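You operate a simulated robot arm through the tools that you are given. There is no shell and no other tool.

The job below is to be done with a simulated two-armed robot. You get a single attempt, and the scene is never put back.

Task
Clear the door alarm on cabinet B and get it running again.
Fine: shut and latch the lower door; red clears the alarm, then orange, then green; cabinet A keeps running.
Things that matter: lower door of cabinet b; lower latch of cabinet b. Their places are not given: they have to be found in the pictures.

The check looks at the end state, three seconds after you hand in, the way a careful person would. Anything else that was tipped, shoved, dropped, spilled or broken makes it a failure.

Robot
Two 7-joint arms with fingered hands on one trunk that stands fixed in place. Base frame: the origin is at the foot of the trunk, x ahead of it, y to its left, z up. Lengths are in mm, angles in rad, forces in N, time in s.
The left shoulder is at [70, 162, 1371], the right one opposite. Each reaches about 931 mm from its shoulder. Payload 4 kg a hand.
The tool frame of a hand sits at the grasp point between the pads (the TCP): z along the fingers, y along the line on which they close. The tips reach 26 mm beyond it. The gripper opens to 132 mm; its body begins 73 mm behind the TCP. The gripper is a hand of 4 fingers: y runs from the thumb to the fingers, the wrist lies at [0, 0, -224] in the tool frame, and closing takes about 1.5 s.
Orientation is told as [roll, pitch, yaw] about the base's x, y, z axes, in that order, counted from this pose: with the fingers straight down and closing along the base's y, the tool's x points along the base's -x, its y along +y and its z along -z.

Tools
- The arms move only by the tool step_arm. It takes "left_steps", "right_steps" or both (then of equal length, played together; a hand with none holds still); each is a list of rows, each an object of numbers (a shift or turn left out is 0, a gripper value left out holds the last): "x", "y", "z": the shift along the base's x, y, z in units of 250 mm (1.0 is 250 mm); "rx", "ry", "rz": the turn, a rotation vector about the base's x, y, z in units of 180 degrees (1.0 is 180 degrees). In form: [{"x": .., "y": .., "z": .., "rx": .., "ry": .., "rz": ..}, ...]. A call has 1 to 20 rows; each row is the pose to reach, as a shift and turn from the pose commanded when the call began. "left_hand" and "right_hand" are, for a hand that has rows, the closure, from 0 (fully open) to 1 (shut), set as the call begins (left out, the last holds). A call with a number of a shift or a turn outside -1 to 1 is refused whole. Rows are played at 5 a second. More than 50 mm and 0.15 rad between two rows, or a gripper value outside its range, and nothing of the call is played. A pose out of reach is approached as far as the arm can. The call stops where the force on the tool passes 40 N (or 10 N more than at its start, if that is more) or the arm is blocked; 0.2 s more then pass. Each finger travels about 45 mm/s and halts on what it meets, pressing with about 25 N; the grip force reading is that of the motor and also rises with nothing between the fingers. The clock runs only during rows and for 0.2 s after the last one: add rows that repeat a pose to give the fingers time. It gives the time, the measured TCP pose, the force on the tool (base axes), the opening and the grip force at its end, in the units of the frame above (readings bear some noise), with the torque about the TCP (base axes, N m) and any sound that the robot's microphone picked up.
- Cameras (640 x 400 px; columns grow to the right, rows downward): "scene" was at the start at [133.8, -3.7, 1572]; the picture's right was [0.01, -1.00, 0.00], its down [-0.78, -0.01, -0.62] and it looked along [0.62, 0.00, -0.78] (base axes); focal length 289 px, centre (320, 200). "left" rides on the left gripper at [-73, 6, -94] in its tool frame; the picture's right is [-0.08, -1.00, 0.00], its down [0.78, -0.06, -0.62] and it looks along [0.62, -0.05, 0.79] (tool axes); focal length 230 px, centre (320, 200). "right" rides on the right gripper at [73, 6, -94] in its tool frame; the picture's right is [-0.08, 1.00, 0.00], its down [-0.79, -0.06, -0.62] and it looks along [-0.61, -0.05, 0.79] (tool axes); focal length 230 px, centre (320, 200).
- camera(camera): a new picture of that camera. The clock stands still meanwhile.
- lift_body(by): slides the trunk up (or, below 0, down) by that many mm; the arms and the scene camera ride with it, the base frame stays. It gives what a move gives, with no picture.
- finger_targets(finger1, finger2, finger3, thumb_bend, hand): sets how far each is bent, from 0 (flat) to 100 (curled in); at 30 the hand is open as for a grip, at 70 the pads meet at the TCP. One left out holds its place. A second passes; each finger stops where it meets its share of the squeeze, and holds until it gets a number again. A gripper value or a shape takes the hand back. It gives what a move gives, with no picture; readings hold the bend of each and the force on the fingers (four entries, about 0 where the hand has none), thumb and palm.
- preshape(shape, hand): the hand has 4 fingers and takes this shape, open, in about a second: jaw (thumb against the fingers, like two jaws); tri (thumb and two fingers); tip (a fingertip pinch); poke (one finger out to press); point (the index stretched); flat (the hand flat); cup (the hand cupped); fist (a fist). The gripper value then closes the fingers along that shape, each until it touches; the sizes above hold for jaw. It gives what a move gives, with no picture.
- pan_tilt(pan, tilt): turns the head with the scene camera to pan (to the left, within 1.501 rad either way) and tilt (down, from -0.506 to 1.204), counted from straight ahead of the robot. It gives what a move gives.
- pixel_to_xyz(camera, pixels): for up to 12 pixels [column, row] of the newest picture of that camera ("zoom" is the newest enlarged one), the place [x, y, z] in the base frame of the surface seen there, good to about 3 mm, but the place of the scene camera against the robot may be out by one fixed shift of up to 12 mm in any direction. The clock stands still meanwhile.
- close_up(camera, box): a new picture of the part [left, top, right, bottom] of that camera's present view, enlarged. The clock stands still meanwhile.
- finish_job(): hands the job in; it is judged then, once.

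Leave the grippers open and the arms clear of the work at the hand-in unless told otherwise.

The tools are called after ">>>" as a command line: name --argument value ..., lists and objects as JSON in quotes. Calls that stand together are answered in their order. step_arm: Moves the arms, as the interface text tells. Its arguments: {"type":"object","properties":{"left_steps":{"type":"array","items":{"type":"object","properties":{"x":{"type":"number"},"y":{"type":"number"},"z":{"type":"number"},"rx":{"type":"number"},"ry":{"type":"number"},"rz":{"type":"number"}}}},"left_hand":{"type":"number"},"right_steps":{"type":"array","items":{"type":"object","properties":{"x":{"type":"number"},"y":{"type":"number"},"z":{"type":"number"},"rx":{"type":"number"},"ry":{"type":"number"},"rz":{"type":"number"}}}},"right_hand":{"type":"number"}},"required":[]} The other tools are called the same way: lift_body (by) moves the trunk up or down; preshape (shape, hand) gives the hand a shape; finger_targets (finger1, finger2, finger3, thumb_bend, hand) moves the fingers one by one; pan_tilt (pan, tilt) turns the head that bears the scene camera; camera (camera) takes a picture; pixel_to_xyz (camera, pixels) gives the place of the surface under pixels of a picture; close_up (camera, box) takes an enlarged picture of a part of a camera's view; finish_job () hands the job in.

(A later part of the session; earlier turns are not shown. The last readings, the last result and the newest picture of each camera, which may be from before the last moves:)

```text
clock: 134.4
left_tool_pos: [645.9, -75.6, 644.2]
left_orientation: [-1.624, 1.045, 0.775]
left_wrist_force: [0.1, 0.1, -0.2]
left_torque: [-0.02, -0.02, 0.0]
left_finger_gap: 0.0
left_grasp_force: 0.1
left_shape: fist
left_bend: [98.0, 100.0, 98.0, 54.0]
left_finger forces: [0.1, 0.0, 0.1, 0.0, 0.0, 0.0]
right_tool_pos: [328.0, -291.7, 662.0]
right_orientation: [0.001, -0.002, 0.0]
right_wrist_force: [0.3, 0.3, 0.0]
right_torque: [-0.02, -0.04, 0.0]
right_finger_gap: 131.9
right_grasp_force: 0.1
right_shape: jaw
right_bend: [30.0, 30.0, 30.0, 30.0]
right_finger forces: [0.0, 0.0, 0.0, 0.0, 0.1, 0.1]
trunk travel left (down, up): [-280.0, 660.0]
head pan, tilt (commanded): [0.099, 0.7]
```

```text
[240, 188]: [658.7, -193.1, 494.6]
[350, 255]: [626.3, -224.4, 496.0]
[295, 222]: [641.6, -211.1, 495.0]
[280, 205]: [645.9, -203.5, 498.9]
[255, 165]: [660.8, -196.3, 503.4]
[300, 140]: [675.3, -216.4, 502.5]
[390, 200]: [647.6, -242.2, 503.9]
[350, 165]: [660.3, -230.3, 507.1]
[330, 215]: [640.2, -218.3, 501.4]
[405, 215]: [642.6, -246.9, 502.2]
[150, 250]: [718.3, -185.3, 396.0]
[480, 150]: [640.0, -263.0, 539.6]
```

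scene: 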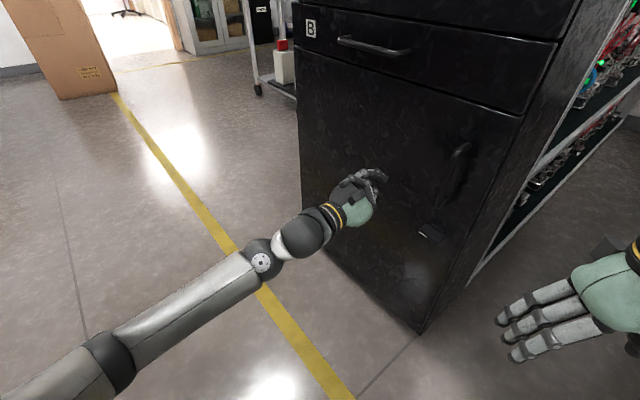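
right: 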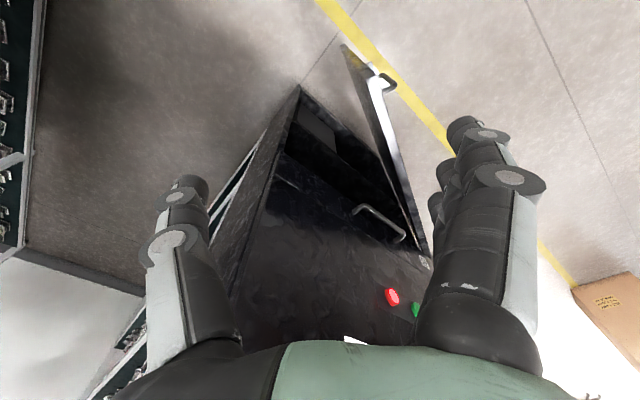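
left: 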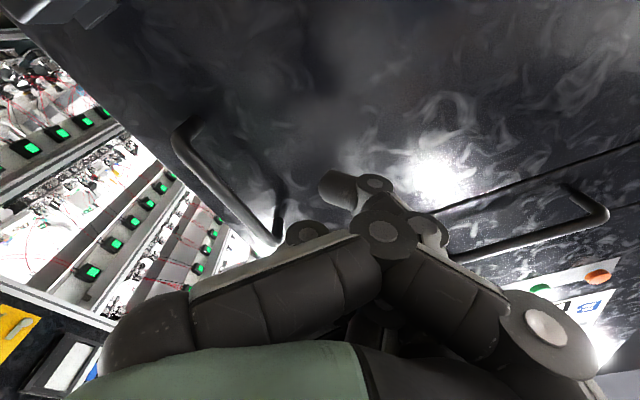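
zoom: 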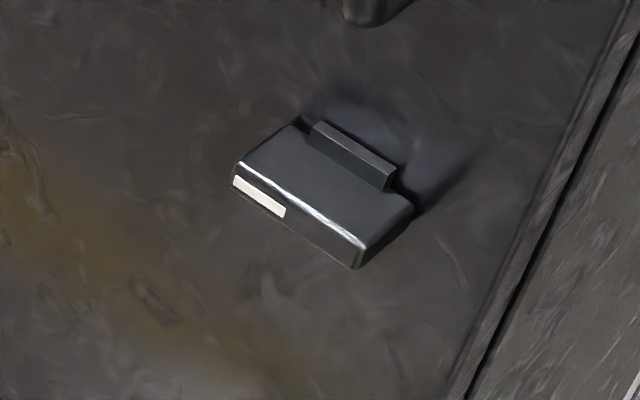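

The latch bar is centred near (653,-219,498), about 50 mm long and 13 mm thick, sticking out 8–37 mm from the door. My plan is to pinch it top and bottom (thumb up) and turn it clockwise 90°. First I'll open the hand to a half-open jaw and turn it thumb-up here, about 130 mm off the door.

>>> preshape --hand "left" --shape "jaw"

>>> step_arm --left_steps '[{"rx": 0.0295, "ry": -0.0294}, {"rx": 0.059, "ry": -0.0588}, {"rx": 0.0885, "ry": -0.0882}, {"rx": 0.118, "ry": -0.1176}, {"rx": 0.1475, "ry": -0.147}, {"rx": 0.177, "ry": -0.1764}, {"rx": 0.2065, "ry": -0.2058}, {"rx": 0.236, "ry": -0.235}]' --left_hand 0.5

>>> camera --camera "scene"

>>> camera --camera "left"

```text
clock: 135.3
left_tool_pos: [645.9, -77.2, 644.8]
left_orientation: [-1.624, 1.043, 0.774]
left_wrist_force: [0.2, -0.7, 0.5]
left_torque: [0.02, -0.04, -0.01]
left_finger_gap: 132.0
left_grasp_force: 0.0
left_shape: jaw
left_bend: [30.0, 30.0, 30.0, 30.0]
left_finger forces: [0.0, 0.1, 0.1, 0.1, 0.0, 0.0]
right_tool_pos: [328.8, -292.2, 662.6]
right_orientation: [0.0, -0.002, 0.0]
right_wrist_force: [1.3, 0.2, 0.4]
right_torque: [-0.04, -0.01, 0.0]
right_finger_gap: 131.7
right_grasp_force: 0.0
right_shape: jaw
right_bend: [30.0, 30.0, 30.0, 30.0]
right_finger forces: [0.0, 0.0, 0.0, 0.0, 0.0, 0.0]
trunk travel left (down, up): [-280.0, 660.0]
head pan, tilt (commanded): [0.099, 0.7]
```

```text
clock: 137.2
left_tool_pos: [646.0, -75.5, 643.4]
left_orientation: [-1.61, -0.006, 0.783]
left_wrist_force: [-0.2, 0.3, 0.6]
left_torque: [0.02, 0.0, -0.01]
left_finger_gap: 66.8
left_grasp_force: 0.0
left_shape: jaw
left_bend: [73.0, 73.0, 73.0, 70.0]
left_finger forces: [0.0, 0.0, 0.0, 0.1, 0.1, 0.0]
right_tool_pos: [328.5, -290.9, 662.1]
right_orientation: [-0.001, -0.002, -0.001]
right_wrist_force: [0.1, 0.4, 0.2]
right_torque: [-0.01, 0.0, 0.0]
right_finger_gap: 132.4
right_grasp_force: 0.1
right_shape: jaw
right_bend: [30.0, 30.0, 30.0, 30.0]
right_finger forces: [0.1, 0.0, 0.0, 0.0, 0.0, 0.0]
trunk travel left (down, up): [-280.0, 660.0]
head pan, tilt (commanded): [0.099, 0.7]
```

```text
taken
```

scene: 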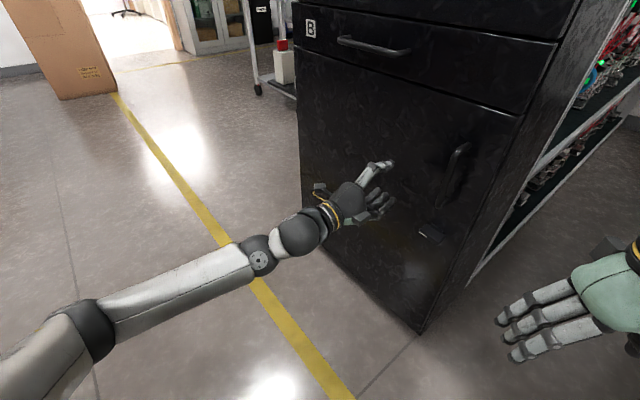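

```text
taken
```

left: 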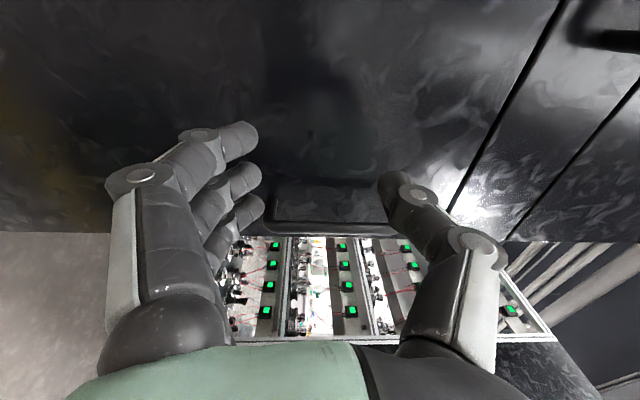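

Thumb-up reached exactly. Before touching the latch I'll rehearse the 90° clockwise turn here in free space to be sure the wrist can do it.

>>> step_arm --left_steps '[{"rx": 0.0293, "ry": -0.0294}, {"rx": 0.0586, "ry": -0.0588}, {"rx": 0.0879, "ry": -0.0882}, {"rx": 0.1172, "ry": -0.1176}, {"rx": 0.1465, "ry": -0.147}, {"rx": 0.1758, "ry": -0.1764}, {"rx": 0.2051, "ry": -0.2058}, {"rx": 0.2344, "ry": -0.2352}, {"rx": 0.2637, "ry": -0.2646}, {"rx": 0.293, "ry": -0.294}, {"rx": 0.3223, "ry": -0.3234}, {"rx": 0.3516, "ry": -0.3528}]'

>>> camera --camera "scene"

```text
clock: 139.8
left_tool_pos: [648.7, -76.5, 646.6]
left_orientation: [-0.449, -1.563, -0.374]
left_wrist_force: [-0.5, 0.3, 0.3]
left_torque: [0.0, 0.0, -0.03]
left_finger_gap: 66.7
left_grasp_force: 0.0
left_shape: jaw
left_bend: [73.0, 73.0, 73.0, 70.0]
left_finger forces: [0.1, 0.1, 0.0, 0.1, 0.0, 0.1]
right_tool_pos: [327.9, -291.4, 662.1]
right_orientation: [0.0, -0.001, 0.001]
right_wrist_force: [-0.6, 0.6, 0.3]
right_torque: [-0.02, -0.02, 0.03]
right_finger_gap: 131.9
right_grasp_force: 0.0
right_shape: jaw
right_bend: [30.0, 30.0, 30.0, 30.0]
right_finger forces: [0.0, 0.0, 0.0, 0.1, 0.1, 0.1]
trunk travel left (down, up): [-280.0, 660.0]
head pan, tilt (commanded): [0.099, 0.7]
```

```text
taken
```

scene: 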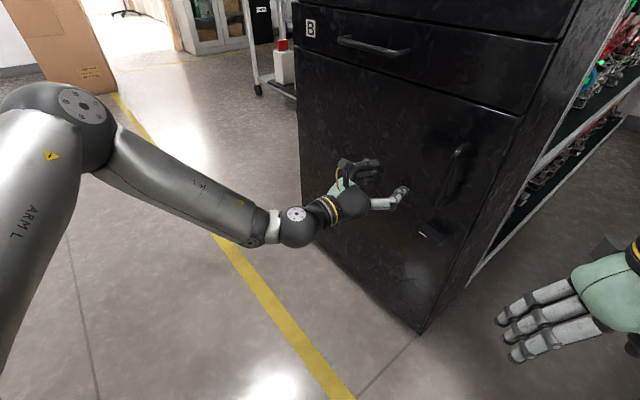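

The wrist can make the full turn (the elbow swings out, no reach limit). I'll turn back to thumb-up.

>>> step_arm --left_steps '[{"rx": -0.0293, "ry": 0.0294}, {"rx": -0.0586, "ry": 0.0588}, {"rx": -0.0879, "ry": 0.0882}, {"rx": -0.1172, "ry": 0.1176}, {"rx": -0.1465, "ry": 0.147}, {"rx": -0.1758, "ry": 0.1764}, {"rx": -0.2051, "ry": 0.2058}, {"rx": -0.2344, "ry": 0.2352}, {"rx": -0.2637, "ry": 0.2646}, {"rx": -0.293, "ry": 0.294}, {"rx": -0.3223, "ry": 0.3234}, {"rx": -0.3516, "ry": 0.3528}]'

>>> camera --camera "scene"

```text
clock: 142.3
left_tool_pos: [645.4, -75.7, 643.3]
left_orientation: [-1.611, -0.002, 0.778]
left_wrist_force: [-0.5, 0.2, -0.5]
left_torque: [-0.01, 0.02, 0.0]
left_finger_gap: 66.6
left_grasp_force: 0.1
left_shape: jaw
left_bend: [73.0, 73.0, 73.0, 70.0]
left_finger forces: [0.1, 0.1, 0.0, 0.1, 0.0, 0.0]
right_tool_pos: [328.3, -291.4, 661.8]
right_orientation: [0.0, -0.002, 0.001]
right_wrist_force: [-0.1, 0.0, -1.1]
right_torque: [0.0, 0.0, -0.05]
right_finger_gap: 131.9
right_grasp_force: 0.0
right_shape: jaw
right_bend: [30.0, 30.0, 30.0, 30.0]
right_finger forces: [0.0, 0.1, 0.0, 0.0, 0.0, 0.0]
trunk travel left (down, up): [-280.0, 660.0]
head pan, tilt (commanded): [0.099, 0.7]
```

```text
taken
```

scene: 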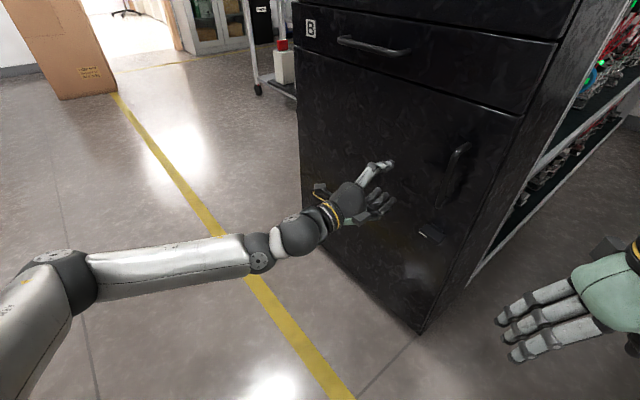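

Back at thumb-up. Now I'll move in front of the latch, about 110 mm off the door, at (591,-157,498), trimming the small tilt.

>>> step_arm --left_steps '[{"x": -0.044, "y": -0.065, "z": -0.116, "rx": 0.0018, "ry": 0.0018}, {"x": -0.087, "y": -0.13, "z": -0.232, "rx": 0.0036, "ry": 0.0036}, {"x": -0.131, "y": -0.195, "z": -0.349, "rx": 0.0054, "ry": 0.0054}, {"x": -0.175, "y": -0.26, "z": -0.465, "rx": 0.0072, "ry": 0.0072}, {"x": -0.218, "y": -0.325, "z": -0.581, "rx": 0.009, "ry": 0.009}]'

>>> camera --camera "left"

>>> camera --camera "scene"

```text
clock: 143.6
left_tool_pos: [591.1, -154.5, 498.3]
left_orientation: [-1.573, -0.003, 0.782]
left_wrist_force: [-0.1, -0.9, 0.2]
left_torque: [0.01, -0.03, 0.0]
left_finger_gap: 66.8
left_grasp_force: 0.1
left_shape: jaw
left_bend: [73.0, 73.0, 73.0, 70.0]
left_finger forces: [0.0, 0.1, 0.1, 0.0, 0.0, 0.0]
right_tool_pos: [328.4, -292.2, 662.4]
right_orientation: [0.0, -0.003, 0.0]
right_wrist_force: [0.0, 0.1, -0.1]
right_torque: [0.0, 0.01, -0.04]
right_finger_gap: 131.9
right_grasp_force: 0.0
right_shape: jaw
right_bend: [30.0, 30.0, 30.0, 30.0]
right_finger forces: [0.0, 0.1, 0.1, 0.0, 0.0, 0.1]
trunk travel left (down, up): [-280.0, 660.0]
head pan, tilt (commanded): [0.099, 0.7]
```

```text
taken
```

left: 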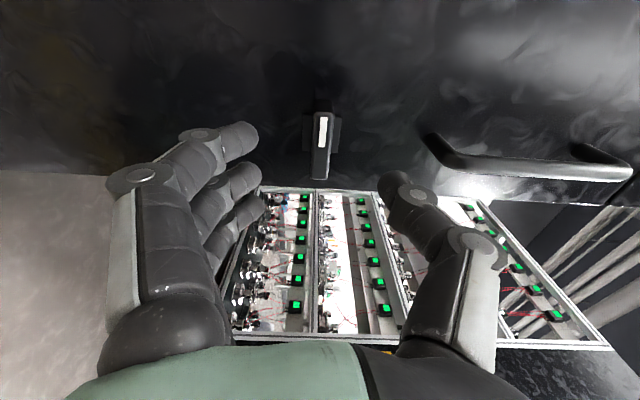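

```text
taken
```

scene: 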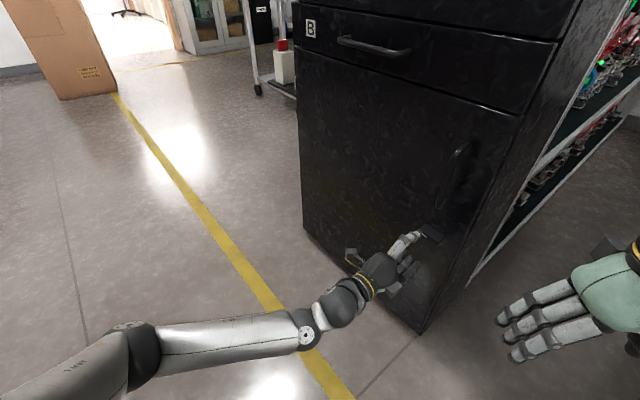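

The latch bar with its white stripe shows at (322,145) in the left picture, between fingers and thumb. I'll measure it with this hand camera.

>>> close_up --camera "left" --box '[280, 90, 360, 190]'

>>> pixel_to_xyz --camera "left" --pixels '[[322, 132], [322, 118], [319, 170], [321, 150], [332, 145], [350, 100], [260, 100], [322, 60], [335, 125]]'

```text
4.00 times, centred on (320, 140) of left
```

zoom: 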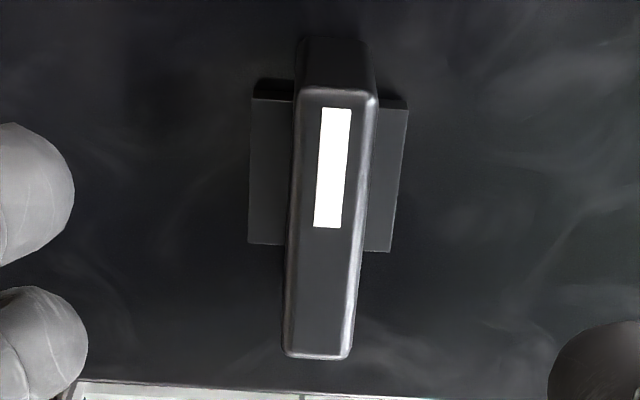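

```text
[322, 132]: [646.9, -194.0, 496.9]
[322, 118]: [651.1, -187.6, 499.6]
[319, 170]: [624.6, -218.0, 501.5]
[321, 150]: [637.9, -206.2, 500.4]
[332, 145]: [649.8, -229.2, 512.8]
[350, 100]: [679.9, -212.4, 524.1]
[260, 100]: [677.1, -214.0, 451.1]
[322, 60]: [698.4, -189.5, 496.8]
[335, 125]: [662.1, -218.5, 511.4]
```

The picture shows the bar on a square base plate, and my TCP is within about 2 mm of its axis. The hand camera puts the door plane about 8 mm nearer than the scene camera, so I'll advance only until the TCP is level with the bar's outer face (tips about 10 mm short of the door).

>>> step_arm --left_steps '[{"x": 0.037, "y": -0.039, "z": 0.001}, {"x": 0.074, "y": -0.078, "z": 0.001}, {"x": 0.11, "y": -0.116, "z": 0.002}, {"x": 0.147, "y": -0.155, "z": 0.002}, {"x": 0.184, "y": -0.194, "z": 0.003}]'

>>> camera --camera "left"

>>> close_up --camera "scene" --box '[350, 180, 510, 300]'

```text
clock: 144.8
left_tool_pos: [637.0, -204.5, 500.7]
left_orientation: [-1.572, -0.002, 0.782]
left_wrist_force: [0.2, -0.6, 0.2]
left_torque: [-0.02, -0.03, 0.0]
left_finger_gap: 66.5
left_grasp_force: 0.0
left_shape: jaw
left_bend: [73.0, 73.0, 73.0, 70.0]
left_finger forces: [0.1, 0.0, 0.1, 0.0, 0.1, 0.0]
right_tool_pos: [328.0, -291.1, 662.8]
right_orientation: [0.001, -0.002, 0.0]
right_wrist_force: [0.7, -0.2, 0.2]
right_torque: [0.0, 0.0, 0.05]
right_finger_gap: 132.1
right_grasp_force: 0.1
right_shape: jaw
right_bend: [30.0, 30.0, 30.0, 30.0]
right_finger forces: [0.0, 0.0, 0.0, 0.0, 0.0, 0.0]
trunk travel left (down, up): [-280.0, 660.0]
head pan, tilt (commanded): [0.099, 0.7]
```

```text
taken
```

left: 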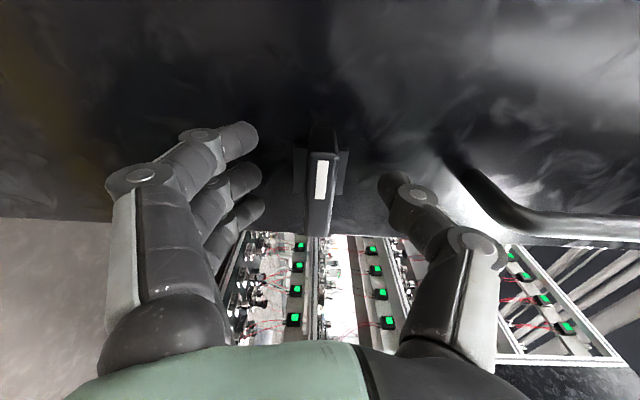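

```text
3.33 times, centred on (430, 240) of scene
```

zoom: 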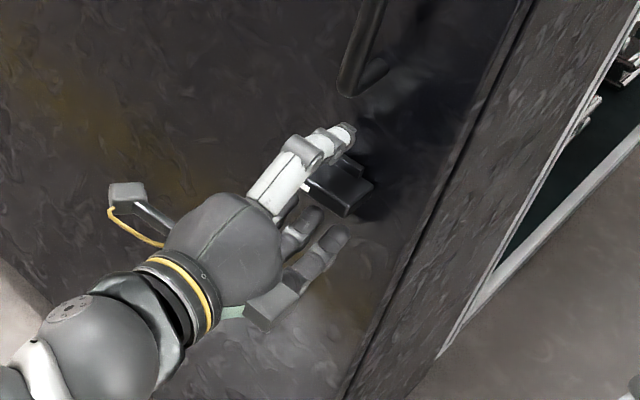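

The bar sits between the thumb (above) and the three fingers (below). I'll close the hand on it.

>>> step_arm --left_steps '[{"z": 0}, {"z": 0}, {"z": 0}, {"z": 0}, {"z": 0}, {"z": 0}, {"z": 0}, {"z": 0}]' --left_hand 1

>>> camera --camera "left"

>>> close_up --camera "scene" --box '[350, 180, 510, 300]'

```text
clock: 146.6
left_tool_pos: [636.5, -203.8, 500.9]
left_orientation: [-1.573, -0.002, 0.78]
left_wrist_force: [0.4, -0.5, -1.3]
left_torque: [0.05, 0.06, 0.0]
left_finger_gap: 10.3
left_grasp_force: 24.9
left_shape: jaw
left_bend: [71.0, 71.0, 71.0, 70.0]
left_finger forces: [7.7, 7.7, 7.8, 0.1, 21.7, 0.1]
right_tool_pos: [328.0, -292.7, 661.6]
right_orientation: [0.001, 0.002, 0.0]
right_wrist_force: [0.2, -0.4, 0.0]
right_torque: [0.04, 0.0, 0.01]
right_finger_gap: 132.1
right_grasp_force: 0.2
right_shape: jaw
right_bend: [30.0, 30.0, 30.0, 30.0]
right_finger forces: [0.1, 0.1, 0.1, 0.1, 0.0, 0.0]
trunk travel left (down, up): [-280.0, 660.0]
head pan, tilt (commanded): [0.099, 0.7]
```

```text
taken
```

left: 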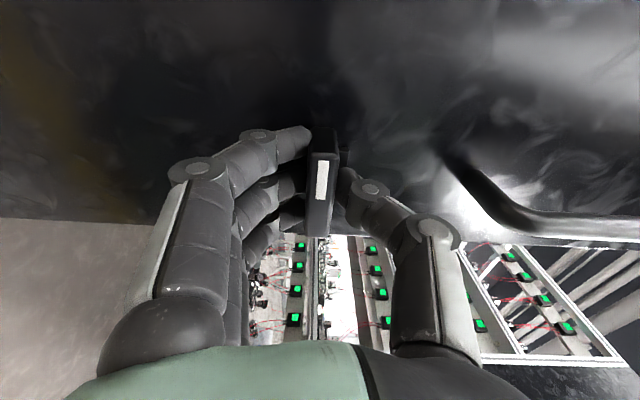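

```text
3.33 times, centred on (430, 240) of scene
```

zoom: 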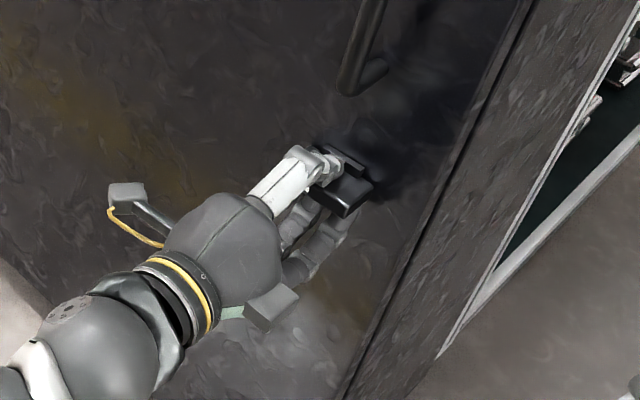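

A firm, even grip: about 7.7 N on each finger and 22 N on the thumb. Now I'll turn it clockwise by the first 30°.

>>> step_arm --left_steps '[{"rx": 0.0236, "ry": -0.0236}, {"rx": 0.0472, "ry": -0.0472}, {"rx": 0.0708, "ry": -0.0708}, {"rx": 0.0944, "ry": -0.0944}, {"rx": 0.118, "ry": -0.118}]'

>>> camera --camera "left"

>>> camera --camera "scene"

```text
clock: 147.8
left_tool_pos: [638.0, -203.7, 500.3]
left_orientation: [-1.57, -0.53, 0.781]
left_wrist_force: [0.7, 3.9, 0.4]
left_torque: [0.0, 0.06, 0.11]
left_finger_gap: 10.1
left_grasp_force: 25.0
left_shape: jaw
left_bend: [71.0, 72.0, 72.0, 70.0]
left_finger forces: [8.8, 8.0, 8.0, 0.1, 23.3, 0.1]
right_tool_pos: [328.1, -291.6, 661.8]
right_orientation: [0.002, -0.001, 0.0]
right_wrist_force: [0.2, 0.4, 0.1]
right_torque: [-0.03, 0.03, 0.0]
right_finger_gap: 131.9
right_grasp_force: 0.2
right_shape: jaw
right_bend: [30.0, 30.0, 30.0, 30.0]
right_finger forces: [0.1, 0.1, 0.0, 0.1, 0.0, 0.0]
trunk travel left (down, up): [-280.0, 660.0]
head pan, tilt (commanded): [0.099, 0.7]
```

```text
taken
```

left: 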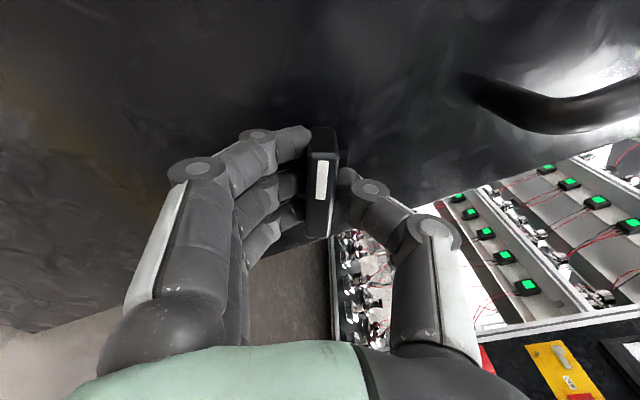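

```text
taken
```

scene: 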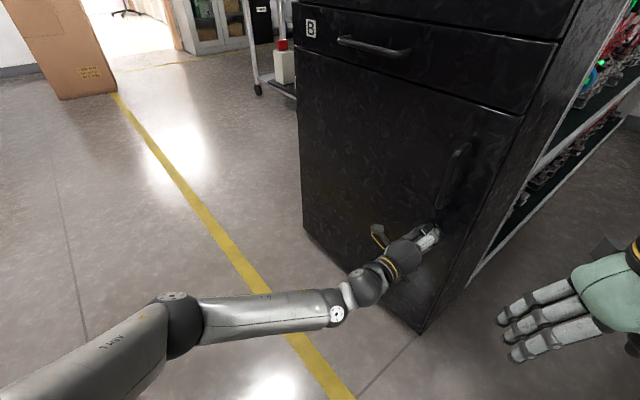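

The bar turns with the hand at low force. I'll continue another 30° at a time.

>>> step_arm --left_steps '[{"rx": 0.0236, "ry": -0.0236}, {"rx": 0.0472, "ry": -0.0472}, {"rx": 0.0708, "ry": -0.0708}, {"rx": 0.0944, "ry": -0.0944}, {"rx": 0.118, "ry": -0.118}]'

>>> step_arm --left_steps '[{"rx": 0.0236, "ry": -0.0236}, {"rx": 0.0472, "ry": -0.0472}, {"rx": 0.0708, "ry": -0.0708}, {"rx": 0.0944, "ry": -0.0944}, {"rx": 0.118, "ry": -0.118}]'

>>> camera --camera "left"

>>> camera --camera "scene"

```text
clock: 148.9
left_tool_pos: [638.0, -205.1, 499.9]
left_orientation: [-1.563, -1.051, 0.777]
left_wrist_force: [-7.8, 11.6, 3.5]
left_torque: [-0.03, 0.01, 0.08]
left_finger_gap: 10.6
left_grasp_force: 25.0
left_shape: jaw
left_bend: [72.0, 72.0, 72.0, 71.0]
left_finger forces: [9.6, 8.8, 8.8, 0.0, 27.0, 0.0]
right_tool_pos: [328.2, -291.3, 663.4]
right_orientation: [0.0, 0.0, 0.0]
right_wrist_force: [-0.4, -0.6, 0.1]
right_torque: [0.02, -0.04, -0.02]
right_finger_gap: 131.9
right_grasp_force: 0.1
right_shape: jaw
right_bend: [30.0, 30.0, 30.0, 30.0]
right_finger forces: [0.1, 0.1, 0.0, 0.1, 0.1, 0.0]
trunk travel left (down, up): [-280.0, 660.0]
head pan, tilt (commanded): [0.099, 0.7]
```

```text
clock: 150.2
left_tool_pos: [636.7, -206.1, 501.1]
left_orientation: [1.146, -1.564, -1.929]
left_wrist_force: [-3.0, 4.3, 5.4]
left_torque: [-0.08, -0.07, 0.09]
left_finger_gap: 10.2
left_grasp_force: 24.9
left_shape: jaw
left_bend: [72.0, 72.0, 72.0, 71.0]
left_finger forces: [9.0, 8.7, 8.4, 0.1, 24.7, 0.0]
right_tool_pos: [328.0, -290.6, 662.4]
right_orientation: [0.0, -0.001, 0.002]
right_wrist_force: [0.2, 0.1, 0.0]
right_torque: [-0.05, -0.02, -0.02]
right_finger_gap: 131.7
right_grasp_force: 0.0
right_shape: jaw
right_bend: [30.0, 30.0, 30.0, 30.0]
right_finger forces: [0.1, 0.0, 0.1, 0.1, 0.1, 0.0]
trunk travel left (down, up): [-280.0, 660.0]
head pan, tilt (commanded): [0.099, 0.7]
```

```text
taken
```

left: 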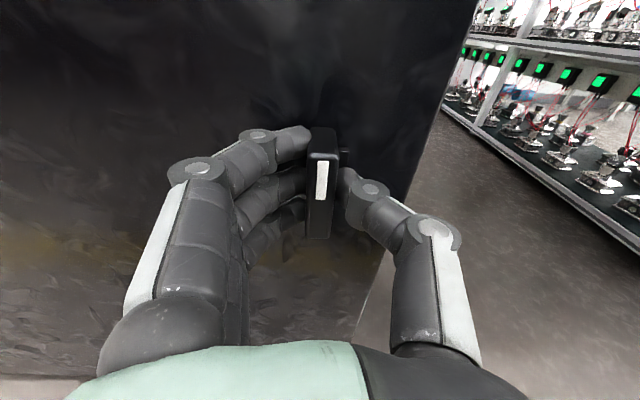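

```text
taken
```

scene: 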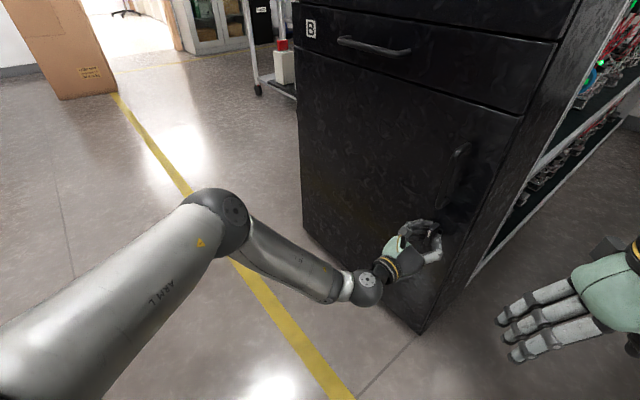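

The bar has turned 90° with the hand; the stripe now points up. I'll nudge it a few degrees more to feel whether it is against its stop.

>>> step_arm --left_steps '[{"rx": 0.006, "ry": -0.006}, {"rx": 0.012, "ry": -0.012}, {"rx": 0.012, "ry": -0.012}]'

>>> pan_tilt --pan 0.1 --tilt 0.1

>>> camera --camera "scene"

```text
clock: 150.9
left_tool_pos: [638.5, -208.3, 500.6]
left_orientation: [1.389, -1.518, -2.178]
left_wrist_force: [-27.5, 30.5, 11.7]
left_torque: [-0.33, -0.12, 0.1]
left_finger_gap: 13.3
left_grasp_force: 25.0
left_shape: jaw
left_bend: [73.0, 73.0, 73.0, 72.0]
left_finger forces: [12.8, 11.6, 10.5, 0.0, 32.3, 0.0]
left hand out of reach, approached as far as the arm can: row 2, 3
right_tool_pos: [325.8, -291.1, 664.1]
right_orientation: [-0.001, -0.003, -0.002]
right_wrist_force: [-0.2, 0.5, 0.7]
right_torque: [0.03, 0.01, 0.02]
right_finger_gap: 131.6
right_grasp_force: 0.0
right_shape: jaw
right_bend: [30.0, 30.0, 30.0, 30.0]
right_finger forces: [0.0, 0.0, 0.1, 0.0, 0.0, 0.0]
trunk travel left (down, up): [-280.0, 660.0]
head pan, tilt (commanded): [0.099, 0.7]
stopped in row 3 (left hand): the force on the tool passed its limit at 42 N (the readings are from after the stop); the commanded pose is now the measured one
```

```text
clock: 151.9
left_tool_pos: [638.8, -208.4, 500.9]
left_orientation: [1.39, -1.515, -2.181]
left_wrist_force: [-28.6, 35.0, 9.2]
left_torque: [-0.23, 0.03, 0.21]
left_finger_gap: 14.4
left_grasp_force: 25.6
left_shape: jaw
left_bend: [73.0, 73.0, 73.0, 73.0]
left_finger forces: [13.2, 12.2, 11.2, 0.1, 33.1, 0.0]
right_tool_pos: [327.0, -289.9, 664.1]
right_orientation: [-0.003, -0.005, 0.0]
right_wrist_force: [0.3, -0.8, -0.4]
right_torque: [-0.01, 0.01, -0.03]
right_finger_gap: 131.9
right_grasp_force: 0.0
right_shape: jaw
right_bend: [30.0, 30.0, 30.0, 30.0]
right_finger forces: [0.0, 0.0, 0.0, 0.1, 0.0, 0.0]
trunk travel left (down, up): [-280.0, 660.0]
head pan, tilt (commanded): [0.099, 0.099]
```

```text
taken
```

scene: 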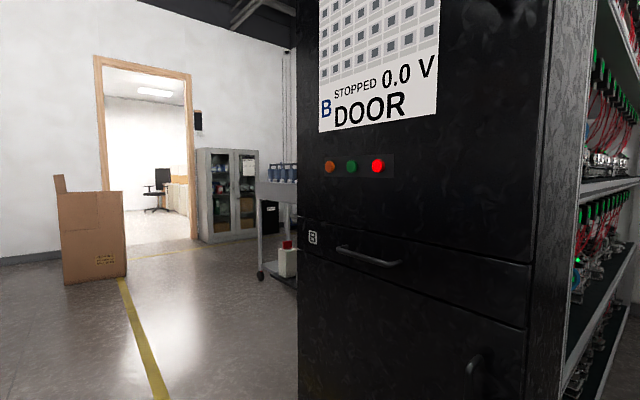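

It pressed up to the force limit while the arm itself reached its range, so that's enough. I'll open the fingers and then back straight away from the door.

>>> step_arm --left_steps '[{"x": -0.01, "y": 0.01}, {"x": -0.02, "y": 0.02}, {"x": -0.02, "y": 0.02}, {"x": -0.02, "y": 0.02}, {"x": -0.02, "y": 0.02}]' --left_hand 0.5

>>> camera --camera "left"

```text
clock: 153.1
left_tool_pos: [638.7, -207.0, 500.7]
left_orientation: [1.266, -1.515, -2.057]
left_wrist_force: [0.8, 0.1, 0.6]
left_torque: [-0.02, 0.0, 0.01]
left_finger_gap: 65.1
left_grasp_force: 0.1
left_shape: jaw
left_bend: [73.0, 73.0, 73.0, 70.0]
left_finger forces: [0.0, 0.1, 0.1, 0.0, 0.0, 0.1]
left hand out of reach, approached as far as the arm can: row 2, 3, 4, 5
right_tool_pos: [327.2, -291.9, 661.7]
right_orientation: [0.0, 0.0, -0.003]
right_wrist_force: [0.3, -0.1, -0.1]
right_torque: [0.02, 0.0, -0.01]
right_finger_gap: 131.9
right_grasp_force: 0.0
right_shape: jaw
right_bend: [30.0, 30.0, 30.0, 30.0]
right_finger forces: [0.0, 0.0, 0.0, 0.1, 0.0, 0.0]
trunk travel left (down, up): [-280.0, 660.0]
head pan, tilt (commanded): [0.099, 0.099]
```

```text
taken
```

left: 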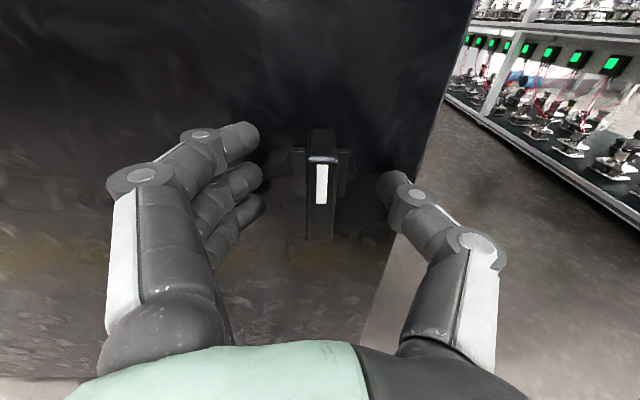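

The bar stands vertical with its stripe up, like cabinet A's latch. The arm is at the edge of its range, so I'll rotate the open hand back slightly (it has about 25 mm clearance each side of the bar) and retreat straight out.

>>> step_arm --left_steps '[{"rx": -0.0225, "ry": 0.0225}, {"rx": -0.045, "ry": 0.045}, {"rx": -0.045, "ry": 0.045, "x": -0.05, "y": 0.05}, {"rx": -0.045, "ry": 0.045, "x": -0.1, "y": 0.1}, {"rx": -0.045, "ry": 0.045, "x": -0.15, "y": 0.15}, {"rx": -0.045, "ry": 0.045, "x": -0.2, "y": 0.2}, {"rx": -0.045, "ry": 0.045, "x": -0.25, "y": 0.25}, {"rx": -0.045, "ry": 0.045, "x": -0.3, "y": 0.3}]'

>>> camera --camera "left"

>>> pan_tilt --pan 0.0 --tilt 0.6

>>> camera --camera "scene"

```text
clock: 154.9
left_tool_pos: [609.2, -168.3, 505.0]
left_orientation: [-1.468, -1.423, 0.679]
left_wrist_force: [-0.8, -0.4, 0.4]
left_torque: [0.01, -0.02, 0.04]
left_finger_gap: 65.3
left_grasp_force: 0.1
left_shape: jaw
left_bend: [73.0, 73.0, 73.0, 70.0]
left_finger forces: [0.0, 0.0, 0.1, 0.0, 0.0, 0.0]
left hand out of reach, approached as far as the arm can: row 5, 6, 7, 8
right_tool_pos: [327.7, -291.8, 661.9]
right_orientation: [0.0, 0.001, -0.002]
right_wrist_force: [0.4, 0.7, -0.2]
right_torque: [0.02, -0.02, 0.02]
right_finger_gap: 131.8
right_grasp_force: 0.0
right_shape: jaw
right_bend: [30.0, 30.0, 30.0, 30.0]
right_finger forces: [0.0, 0.0, 0.0, 0.0, 0.0, 0.0]
trunk travel left (down, up): [-280.0, 660.0]
head pan, tilt (commanded): [0.099, 0.099]
```

```text
taken
```

left: 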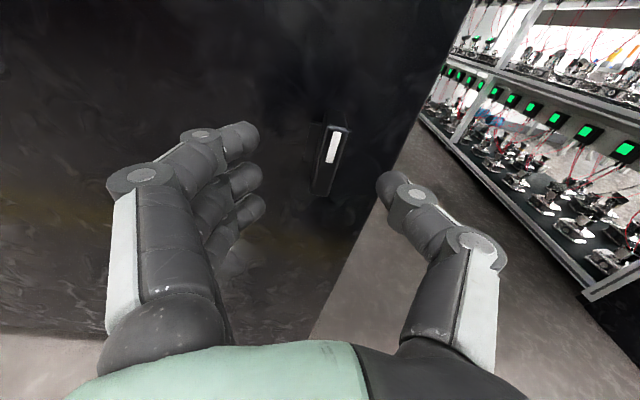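

```text
clock: 155.8
left_tool_pos: [609.0, -168.1, 504.8]
left_orientation: [-1.469, -1.423, 0.679]
left_wrist_force: [-0.5, 0.5, 0.3]
left_torque: [-0.02, 0.01, -0.01]
left_finger_gap: 65.3
left_grasp_force: 0.0
left_shape: jaw
left_bend: [73.0, 73.0, 73.0, 70.0]
left_finger forces: [0.0, 0.0, 0.1, 0.0, 0.1, 0.0]
right_tool_pos: [327.0, -292.5, 662.7]
right_orientation: [0.0, 0.001, 0.0]
right_wrist_force: [0.6, -0.2, 0.6]
right_torque: [-0.02, 0.0, -0.04]
right_finger_gap: 131.7
right_grasp_force: 0.0
right_shape: jaw
right_bend: [30.0, 30.0, 30.0, 30.0]
right_finger forces: [0.0, 0.1, 0.0, 0.1, 0.0, 0.1]
trunk travel left (down, up): [-280.0, 660.0]
head pan, tilt (commanded): [0.0, 0.6]
```

```text
taken
```

scene: 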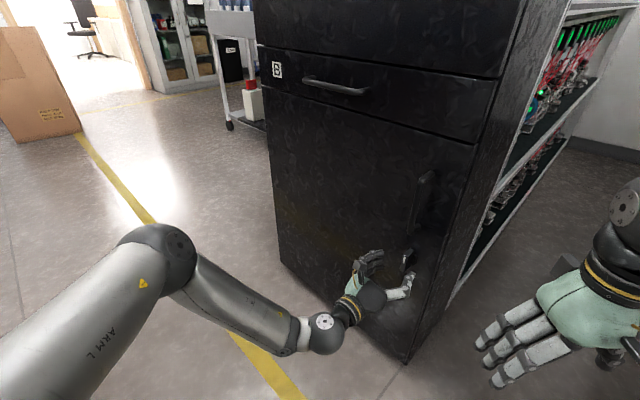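

The latch is vertical with the stripe up. Now I'll rotate the hand back toward thumb-up (tips are about 20 mm clear of the bar) to bring the elbow down again, backing off further.

>>> step_arm --left_steps '[{"rx": -0.0299, "ry": 0.0301}, {"rx": -0.0598, "ry": 0.0602}, {"rx": -0.0897, "ry": 0.0903}, {"rx": -0.1196, "ry": 0.1204}, {"rx": -0.1495, "ry": 0.1505}, {"rx": -0.1794, "ry": 0.1806}, {"rx": -0.2093, "ry": 0.2107}, {"rx": -0.2392, "ry": 0.2408}, {"rx": -0.2691, "ry": 0.2709}, {"rx": -0.299, "ry": 0.301}]'

>>> step_arm --left_steps '[{"x": -0.1, "y": 0.1, "z": 0.05}, {"x": -0.2, "y": 0.2, "z": 0.1}, {"x": -0.3, "y": 0.3, "z": 0.15}]'

>>> camera --camera "scene"

>>> camera --camera "left"

```text
clock: 158.0
left_tool_pos: [606.3, -165.6, 504.7]
left_orientation: [-1.571, -0.09, 0.768]
left_wrist_force: [-0.1, -0.4, -0.2]
left_torque: [-0.01, -0.03, -0.02]
left_finger_gap: 65.0
left_grasp_force: 0.1
left_shape: jaw
left_bend: [73.0, 73.0, 73.0, 70.0]
left_finger forces: [0.0, 0.0, 0.0, 0.1, 0.0, 0.1]
right_tool_pos: [327.4, -292.6, 661.3]
right_orientation: [0.002, 0.001, -0.001]
right_wrist_force: [0.0, -0.5, 0.3]
right_torque: [-0.01, -0.01, 0.04]
right_finger_gap: 132.0
right_grasp_force: 0.0
right_shape: jaw
right_bend: [30.0, 30.0, 30.0, 30.0]
right_finger forces: [0.0, 0.0, 0.0, 0.0, 0.0, 0.0]
trunk travel left (down, up): [-280.0, 660.0]
head pan, tilt (commanded): [0.0, 0.6]
```

```text
clock: 158.8
left_tool_pos: [529.7, -92.0, 542.9]
left_orientation: [-1.571, -0.093, 0.771]
left_wrist_force: [-0.2, -0.9, -0.1]
left_torque: [0.01, 0.01, 0.03]
left_finger_gap: 65.4
left_grasp_force: 0.0
left_shape: jaw
left_bend: [73.0, 73.0, 73.0, 70.0]
left_finger forces: [0.0, 0.0, 0.0, 0.0, 0.1, 0.2]
right_tool_pos: [328.4, -292.3, 661.9]
right_orientation: [0.0, 0.0, -0.001]
right_wrist_force: [-0.1, 0.6, -0.4]
right_torque: [-0.01, 0.01, 0.02]
right_finger_gap: 131.9
right_grasp_force: 0.0
right_shape: jaw
right_bend: [30.0, 30.0, 30.0, 30.0]
right_finger forces: [0.1, 0.0, 0.0, 0.0, 0.1, 0.0]
trunk travel left (down, up): [-280.0, 660.0]
head pan, tilt (commanded): [0.0, 0.6]
```

```text
taken
```

scene: 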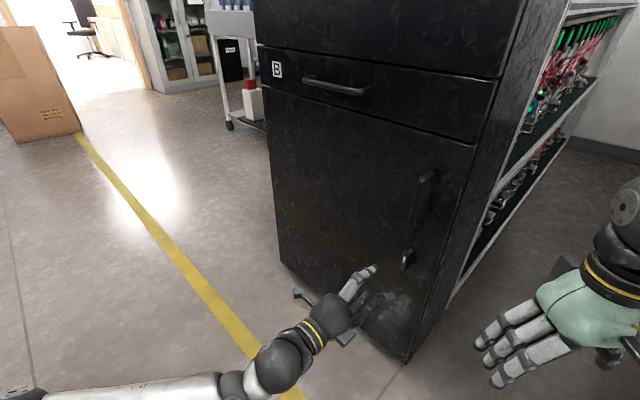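

```text
taken
```

left: 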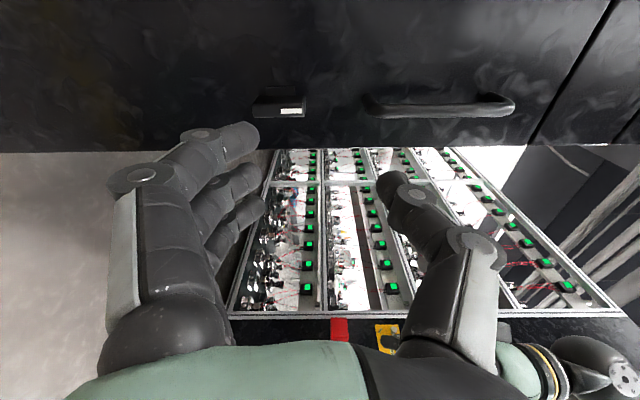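

The latch bar is parallel to the handle with its stripe at the upper end, matching cabinet A. A close look to confirm.

>>> close_up --camera "left" --box '[230, 70, 330, 140]'

>>> close_up --camera "scene" --box '[370, 160, 466, 280]'

```text
5.71 times, centred on (280, 105) of left
```

zoom: 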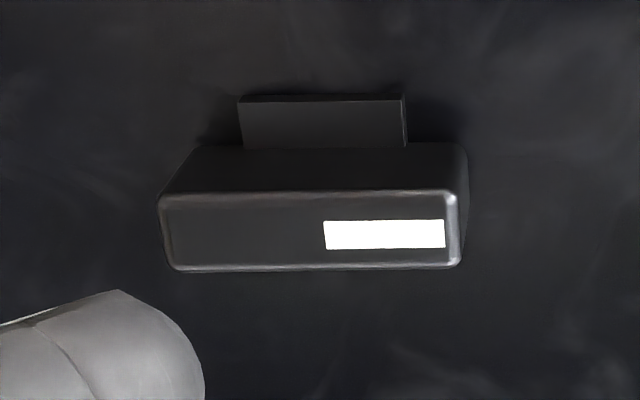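

```text
3.33 times, centred on (418, 220) of scene
```

zoom: 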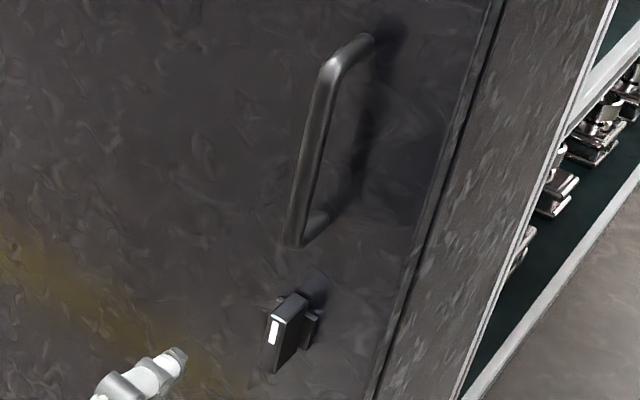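

The lower door is shut and latched. Now for the buttons: I'll raise the trunk by 400 mm and shape the left hand to "poke".

>>> lift_body --by 400

>>> preshape --hand "left" --shape "poke"

>>> pan_tilt --pan 0.0 --tilt 0.5

>>> camera --camera "scene"

>>> camera --camera "left"

```text
clock: 162.7
left_tool_pos: [529.4, -92.1, 943.5]
left_orientation: [-1.572, -0.093, 0.77]
left_wrist_force: [-0.6, -0.6, 0.2]
left_torque: [-0.01, 0.0, 0.0]
left_finger_gap: 65.1
left_grasp_force: 0.1
left_shape: jaw
left_bend: [73.0, 73.0, 73.0, 70.0]
left_finger forces: [0.1, 0.0, 0.0, 0.1, 0.0, 0.1]
right_tool_pos: [329.0, -292.1, 1062.7]
right_orientation: [0.0, 0.001, -0.002]
right_wrist_force: [-0.2, 0.0, 0.1]
right_torque: [0.04, 0.03, 0.06]
right_finger_gap: 132.0
right_grasp_force: 0.1
right_shape: jaw
right_bend: [30.0, 30.0, 30.0, 30.0]
right_finger forces: [0.0, 0.1, 0.0, 0.0, 0.0, 0.0]
trunk travel left (down, up): [-680.0, 260.0]
head pan, tilt (commanded): [0.0, 0.6]
```

```text
clock: 163.6
left_tool_pos: [529.7, -92.0, 943.0]
left_orientation: [-1.571, -0.092, 0.77]
left_wrist_force: [-0.2, -0.4, -0.6]
left_torque: [0.0, -0.04, -0.01]
left_finger_gap: 0.0
left_grasp_force: 0.1
left_shape: poke
left_bend: [100.0, 100.0, 100.0, 46.0]
left_finger forces: [0.1, 0.0, 0.0, 0.0, 0.1, 0.0]
right_tool_pos: [327.7, -291.4, 1062.6]
right_orientation: [-0.001, 0.0, -0.001]
right_wrist_force: [-0.3, 1.0, -0.3]
right_torque: [0.03, 0.01, -0.01]
right_finger_gap: 132.0
right_grasp_force: 0.0
right_shape: jaw
right_bend: [30.0, 30.0, 30.0, 30.0]
right_finger forces: [0.0, 0.1, 0.0, 0.0, 0.0, 0.0]
trunk travel left (down, up): [-680.0, 260.0]
head pan, tilt (commanded): [0.0, 0.6]
```

```text
clock: 164.2
left_tool_pos: [529.8, -93.3, 943.6]
left_orientation: [-1.57, -0.093, 0.77]
left_wrist_force: [0.4, 0.7, 0.3]
left_torque: [0.01, 0.01, -0.02]
left_finger_gap: 0.0
left_grasp_force: 0.0
left_shape: poke
left_bend: [100.0, 100.0, 100.0, 46.0]
left_finger forces: [0.1, 0.0, 0.0, 0.0, 0.1, 0.0]
right_tool_pos: [328.4, -292.8, 1061.9]
right_orientation: [0.0, 0.001, -0.002]
right_wrist_force: [-0.1, 0.2, -0.7]
right_torque: [0.0, -0.01, -0.01]
right_finger_gap: 132.1
right_grasp_force: 0.1
right_shape: jaw
right_bend: [30.0, 30.0, 30.0, 30.0]
right_finger forces: [0.1, 0.0, 0.0, 0.0, 0.1, 0.0]
trunk travel left (down, up): [-680.0, 260.0]
head pan, tilt (commanded): [0.0, 0.499]
```

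```text
taken
```

scene: 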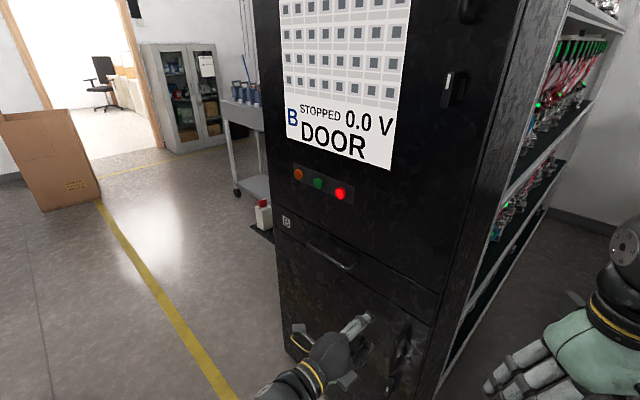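

```text
taken
```

left: 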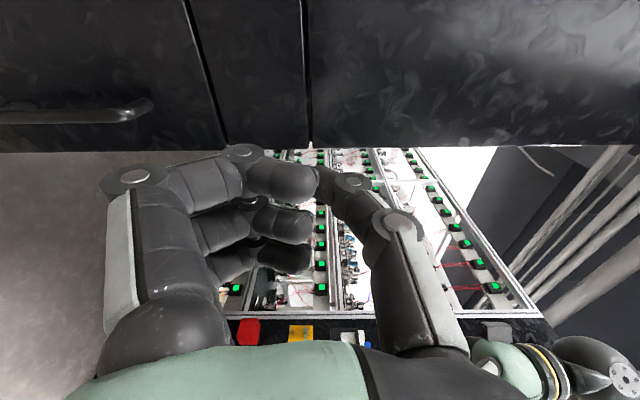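

The "poke" shape leaves the thumb forward with the fingers curled. I'll try "point" (index stretched) and compare.

>>> preshape --hand "left" --shape "point"

>>> camera --camera "left"

>>> close_up --camera "scene" --box '[260, 280, 420, 400]'

```text
clock: 165.1
left_tool_pos: [530.1, -92.0, 943.2]
left_orientation: [-1.572, -0.094, 0.771]
left_wrist_force: [0.8, -0.4, -0.4]
left_torque: [-0.01, 0.03, 0.0]
left_finger_gap: 126.1
left_grasp_force: 0.1
left_shape: point
left_bend: [28.0, 100.0, 100.0, 54.0]
left_finger forces: [0.0, 0.0, 0.1, 0.0, 0.0, 0.0]
right_tool_pos: [327.7, -291.4, 1062.1]
right_orientation: [0.0, 0.001, -0.001]
right_wrist_force: [-0.3, -0.1, 0.0]
right_torque: [0.0, -0.01, -0.01]
right_finger_gap: 132.0
right_grasp_force: 0.0
right_shape: jaw
right_bend: [30.0, 30.0, 30.0, 30.0]
right_finger forces: [0.0, 0.0, 0.0, 0.0, 0.0, 0.0]
trunk travel left (down, up): [-680.0, 260.0]
head pan, tilt (commanded): [0.0, 0.499]
```

```text
taken
```

left: 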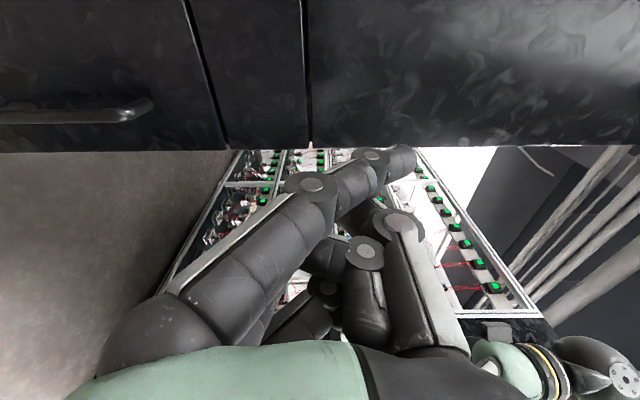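

```text
3.33 times, centred on (340, 340) of scene
```

zoom: 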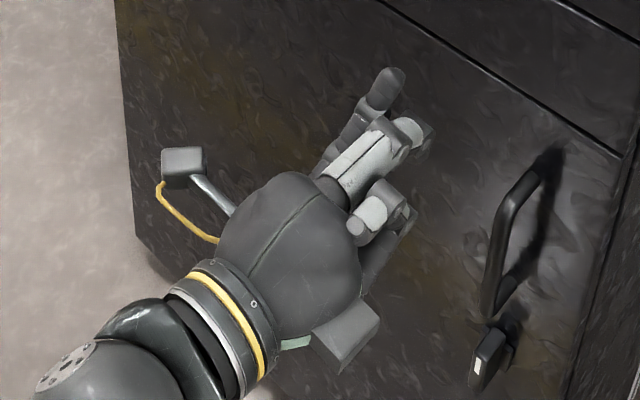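

In "point" the index finger extends forward. I'll measure its tip with both cameras.

>>> pixel_to_xyz --camera "left" --pixels '[[410, 152], [405, 165], [370, 155], [312, 184], [415, 160]]'

>>> close_up --camera "scene" --box '[260, 280, 420, 400]'

>>> pixel_to_xyz --camera "zoom" --pixels '[[388, 75], [425, 135], [405, 130], [380, 95], [370, 205], [345, 150]]'

```text
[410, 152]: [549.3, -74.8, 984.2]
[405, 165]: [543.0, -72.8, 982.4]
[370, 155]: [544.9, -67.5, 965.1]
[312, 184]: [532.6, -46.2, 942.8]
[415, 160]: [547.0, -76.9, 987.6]
```

```text
3.33 times, centred on (340, 340) of scene
```

zoom: 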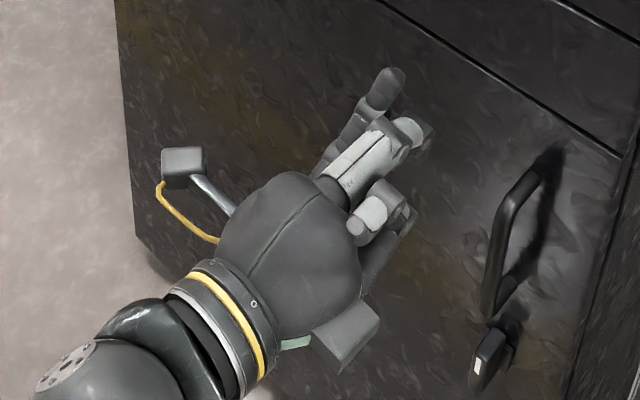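

```text
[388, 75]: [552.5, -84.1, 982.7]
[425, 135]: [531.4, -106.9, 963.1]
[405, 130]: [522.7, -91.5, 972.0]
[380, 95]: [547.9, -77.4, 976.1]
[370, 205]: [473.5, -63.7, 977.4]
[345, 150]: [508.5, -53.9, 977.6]
```

In this shape the index tip is only about 7 mm ahead of the TCP and 42 mm off-axis, so it's not a clean pointer. I'll try making one myself: middle finger nearly straight, the others and the thumb curled.

>>> finger_targets --hand "left" --finger1 100 --finger2 10 --finger3 100 --thumb_bend 100

>>> camera --camera "left"

>>> close_up --camera "scene" --box '[260, 280, 420, 400]'

```text
clock: 166.1
left_tool_pos: [529.5, -92.3, 942.8]
left_orientation: [-1.571, -0.094, 0.77]
left_wrist_force: [0.4, 0.2, -0.4]
left_torque: [0.03, -0.01, -0.02]
left_finger_gap: 37.7
left_grasp_force: 0.0
left_shape: fingers
left_bend: [100.0, 100.0, 100.0, 94.0]
left_finger forces: [0.1, 0.1, 0.0, 0.0, 0.0, 0.0]
right_tool_pos: [328.8, -291.6, 1062.0]
right_orientation: [0.0, -0.001, -0.001]
right_wrist_force: [0.0, 0.4, -0.7]
right_torque: [0.0, 0.0, 0.0]
right_finger_gap: 131.9
right_grasp_force: 0.0
right_shape: jaw
right_bend: [30.0, 30.0, 30.0, 30.0]
right_finger forces: [0.0, 0.1, 0.0, 0.0, 0.1, 0.0]
trunk travel left (down, up): [-680.0, 260.0]
head pan, tilt (commanded): [0.0, 0.499]
```

```text
taken
```

left: 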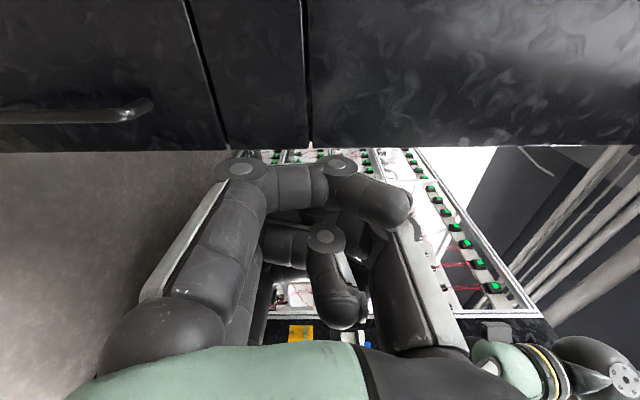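

```text
3.33 times, centred on (340, 340) of scene
```

zoom: 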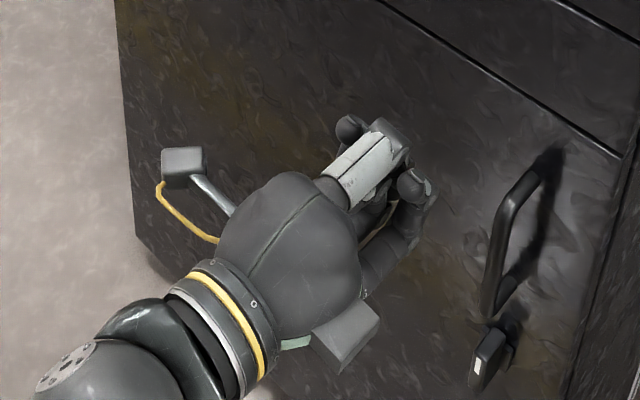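

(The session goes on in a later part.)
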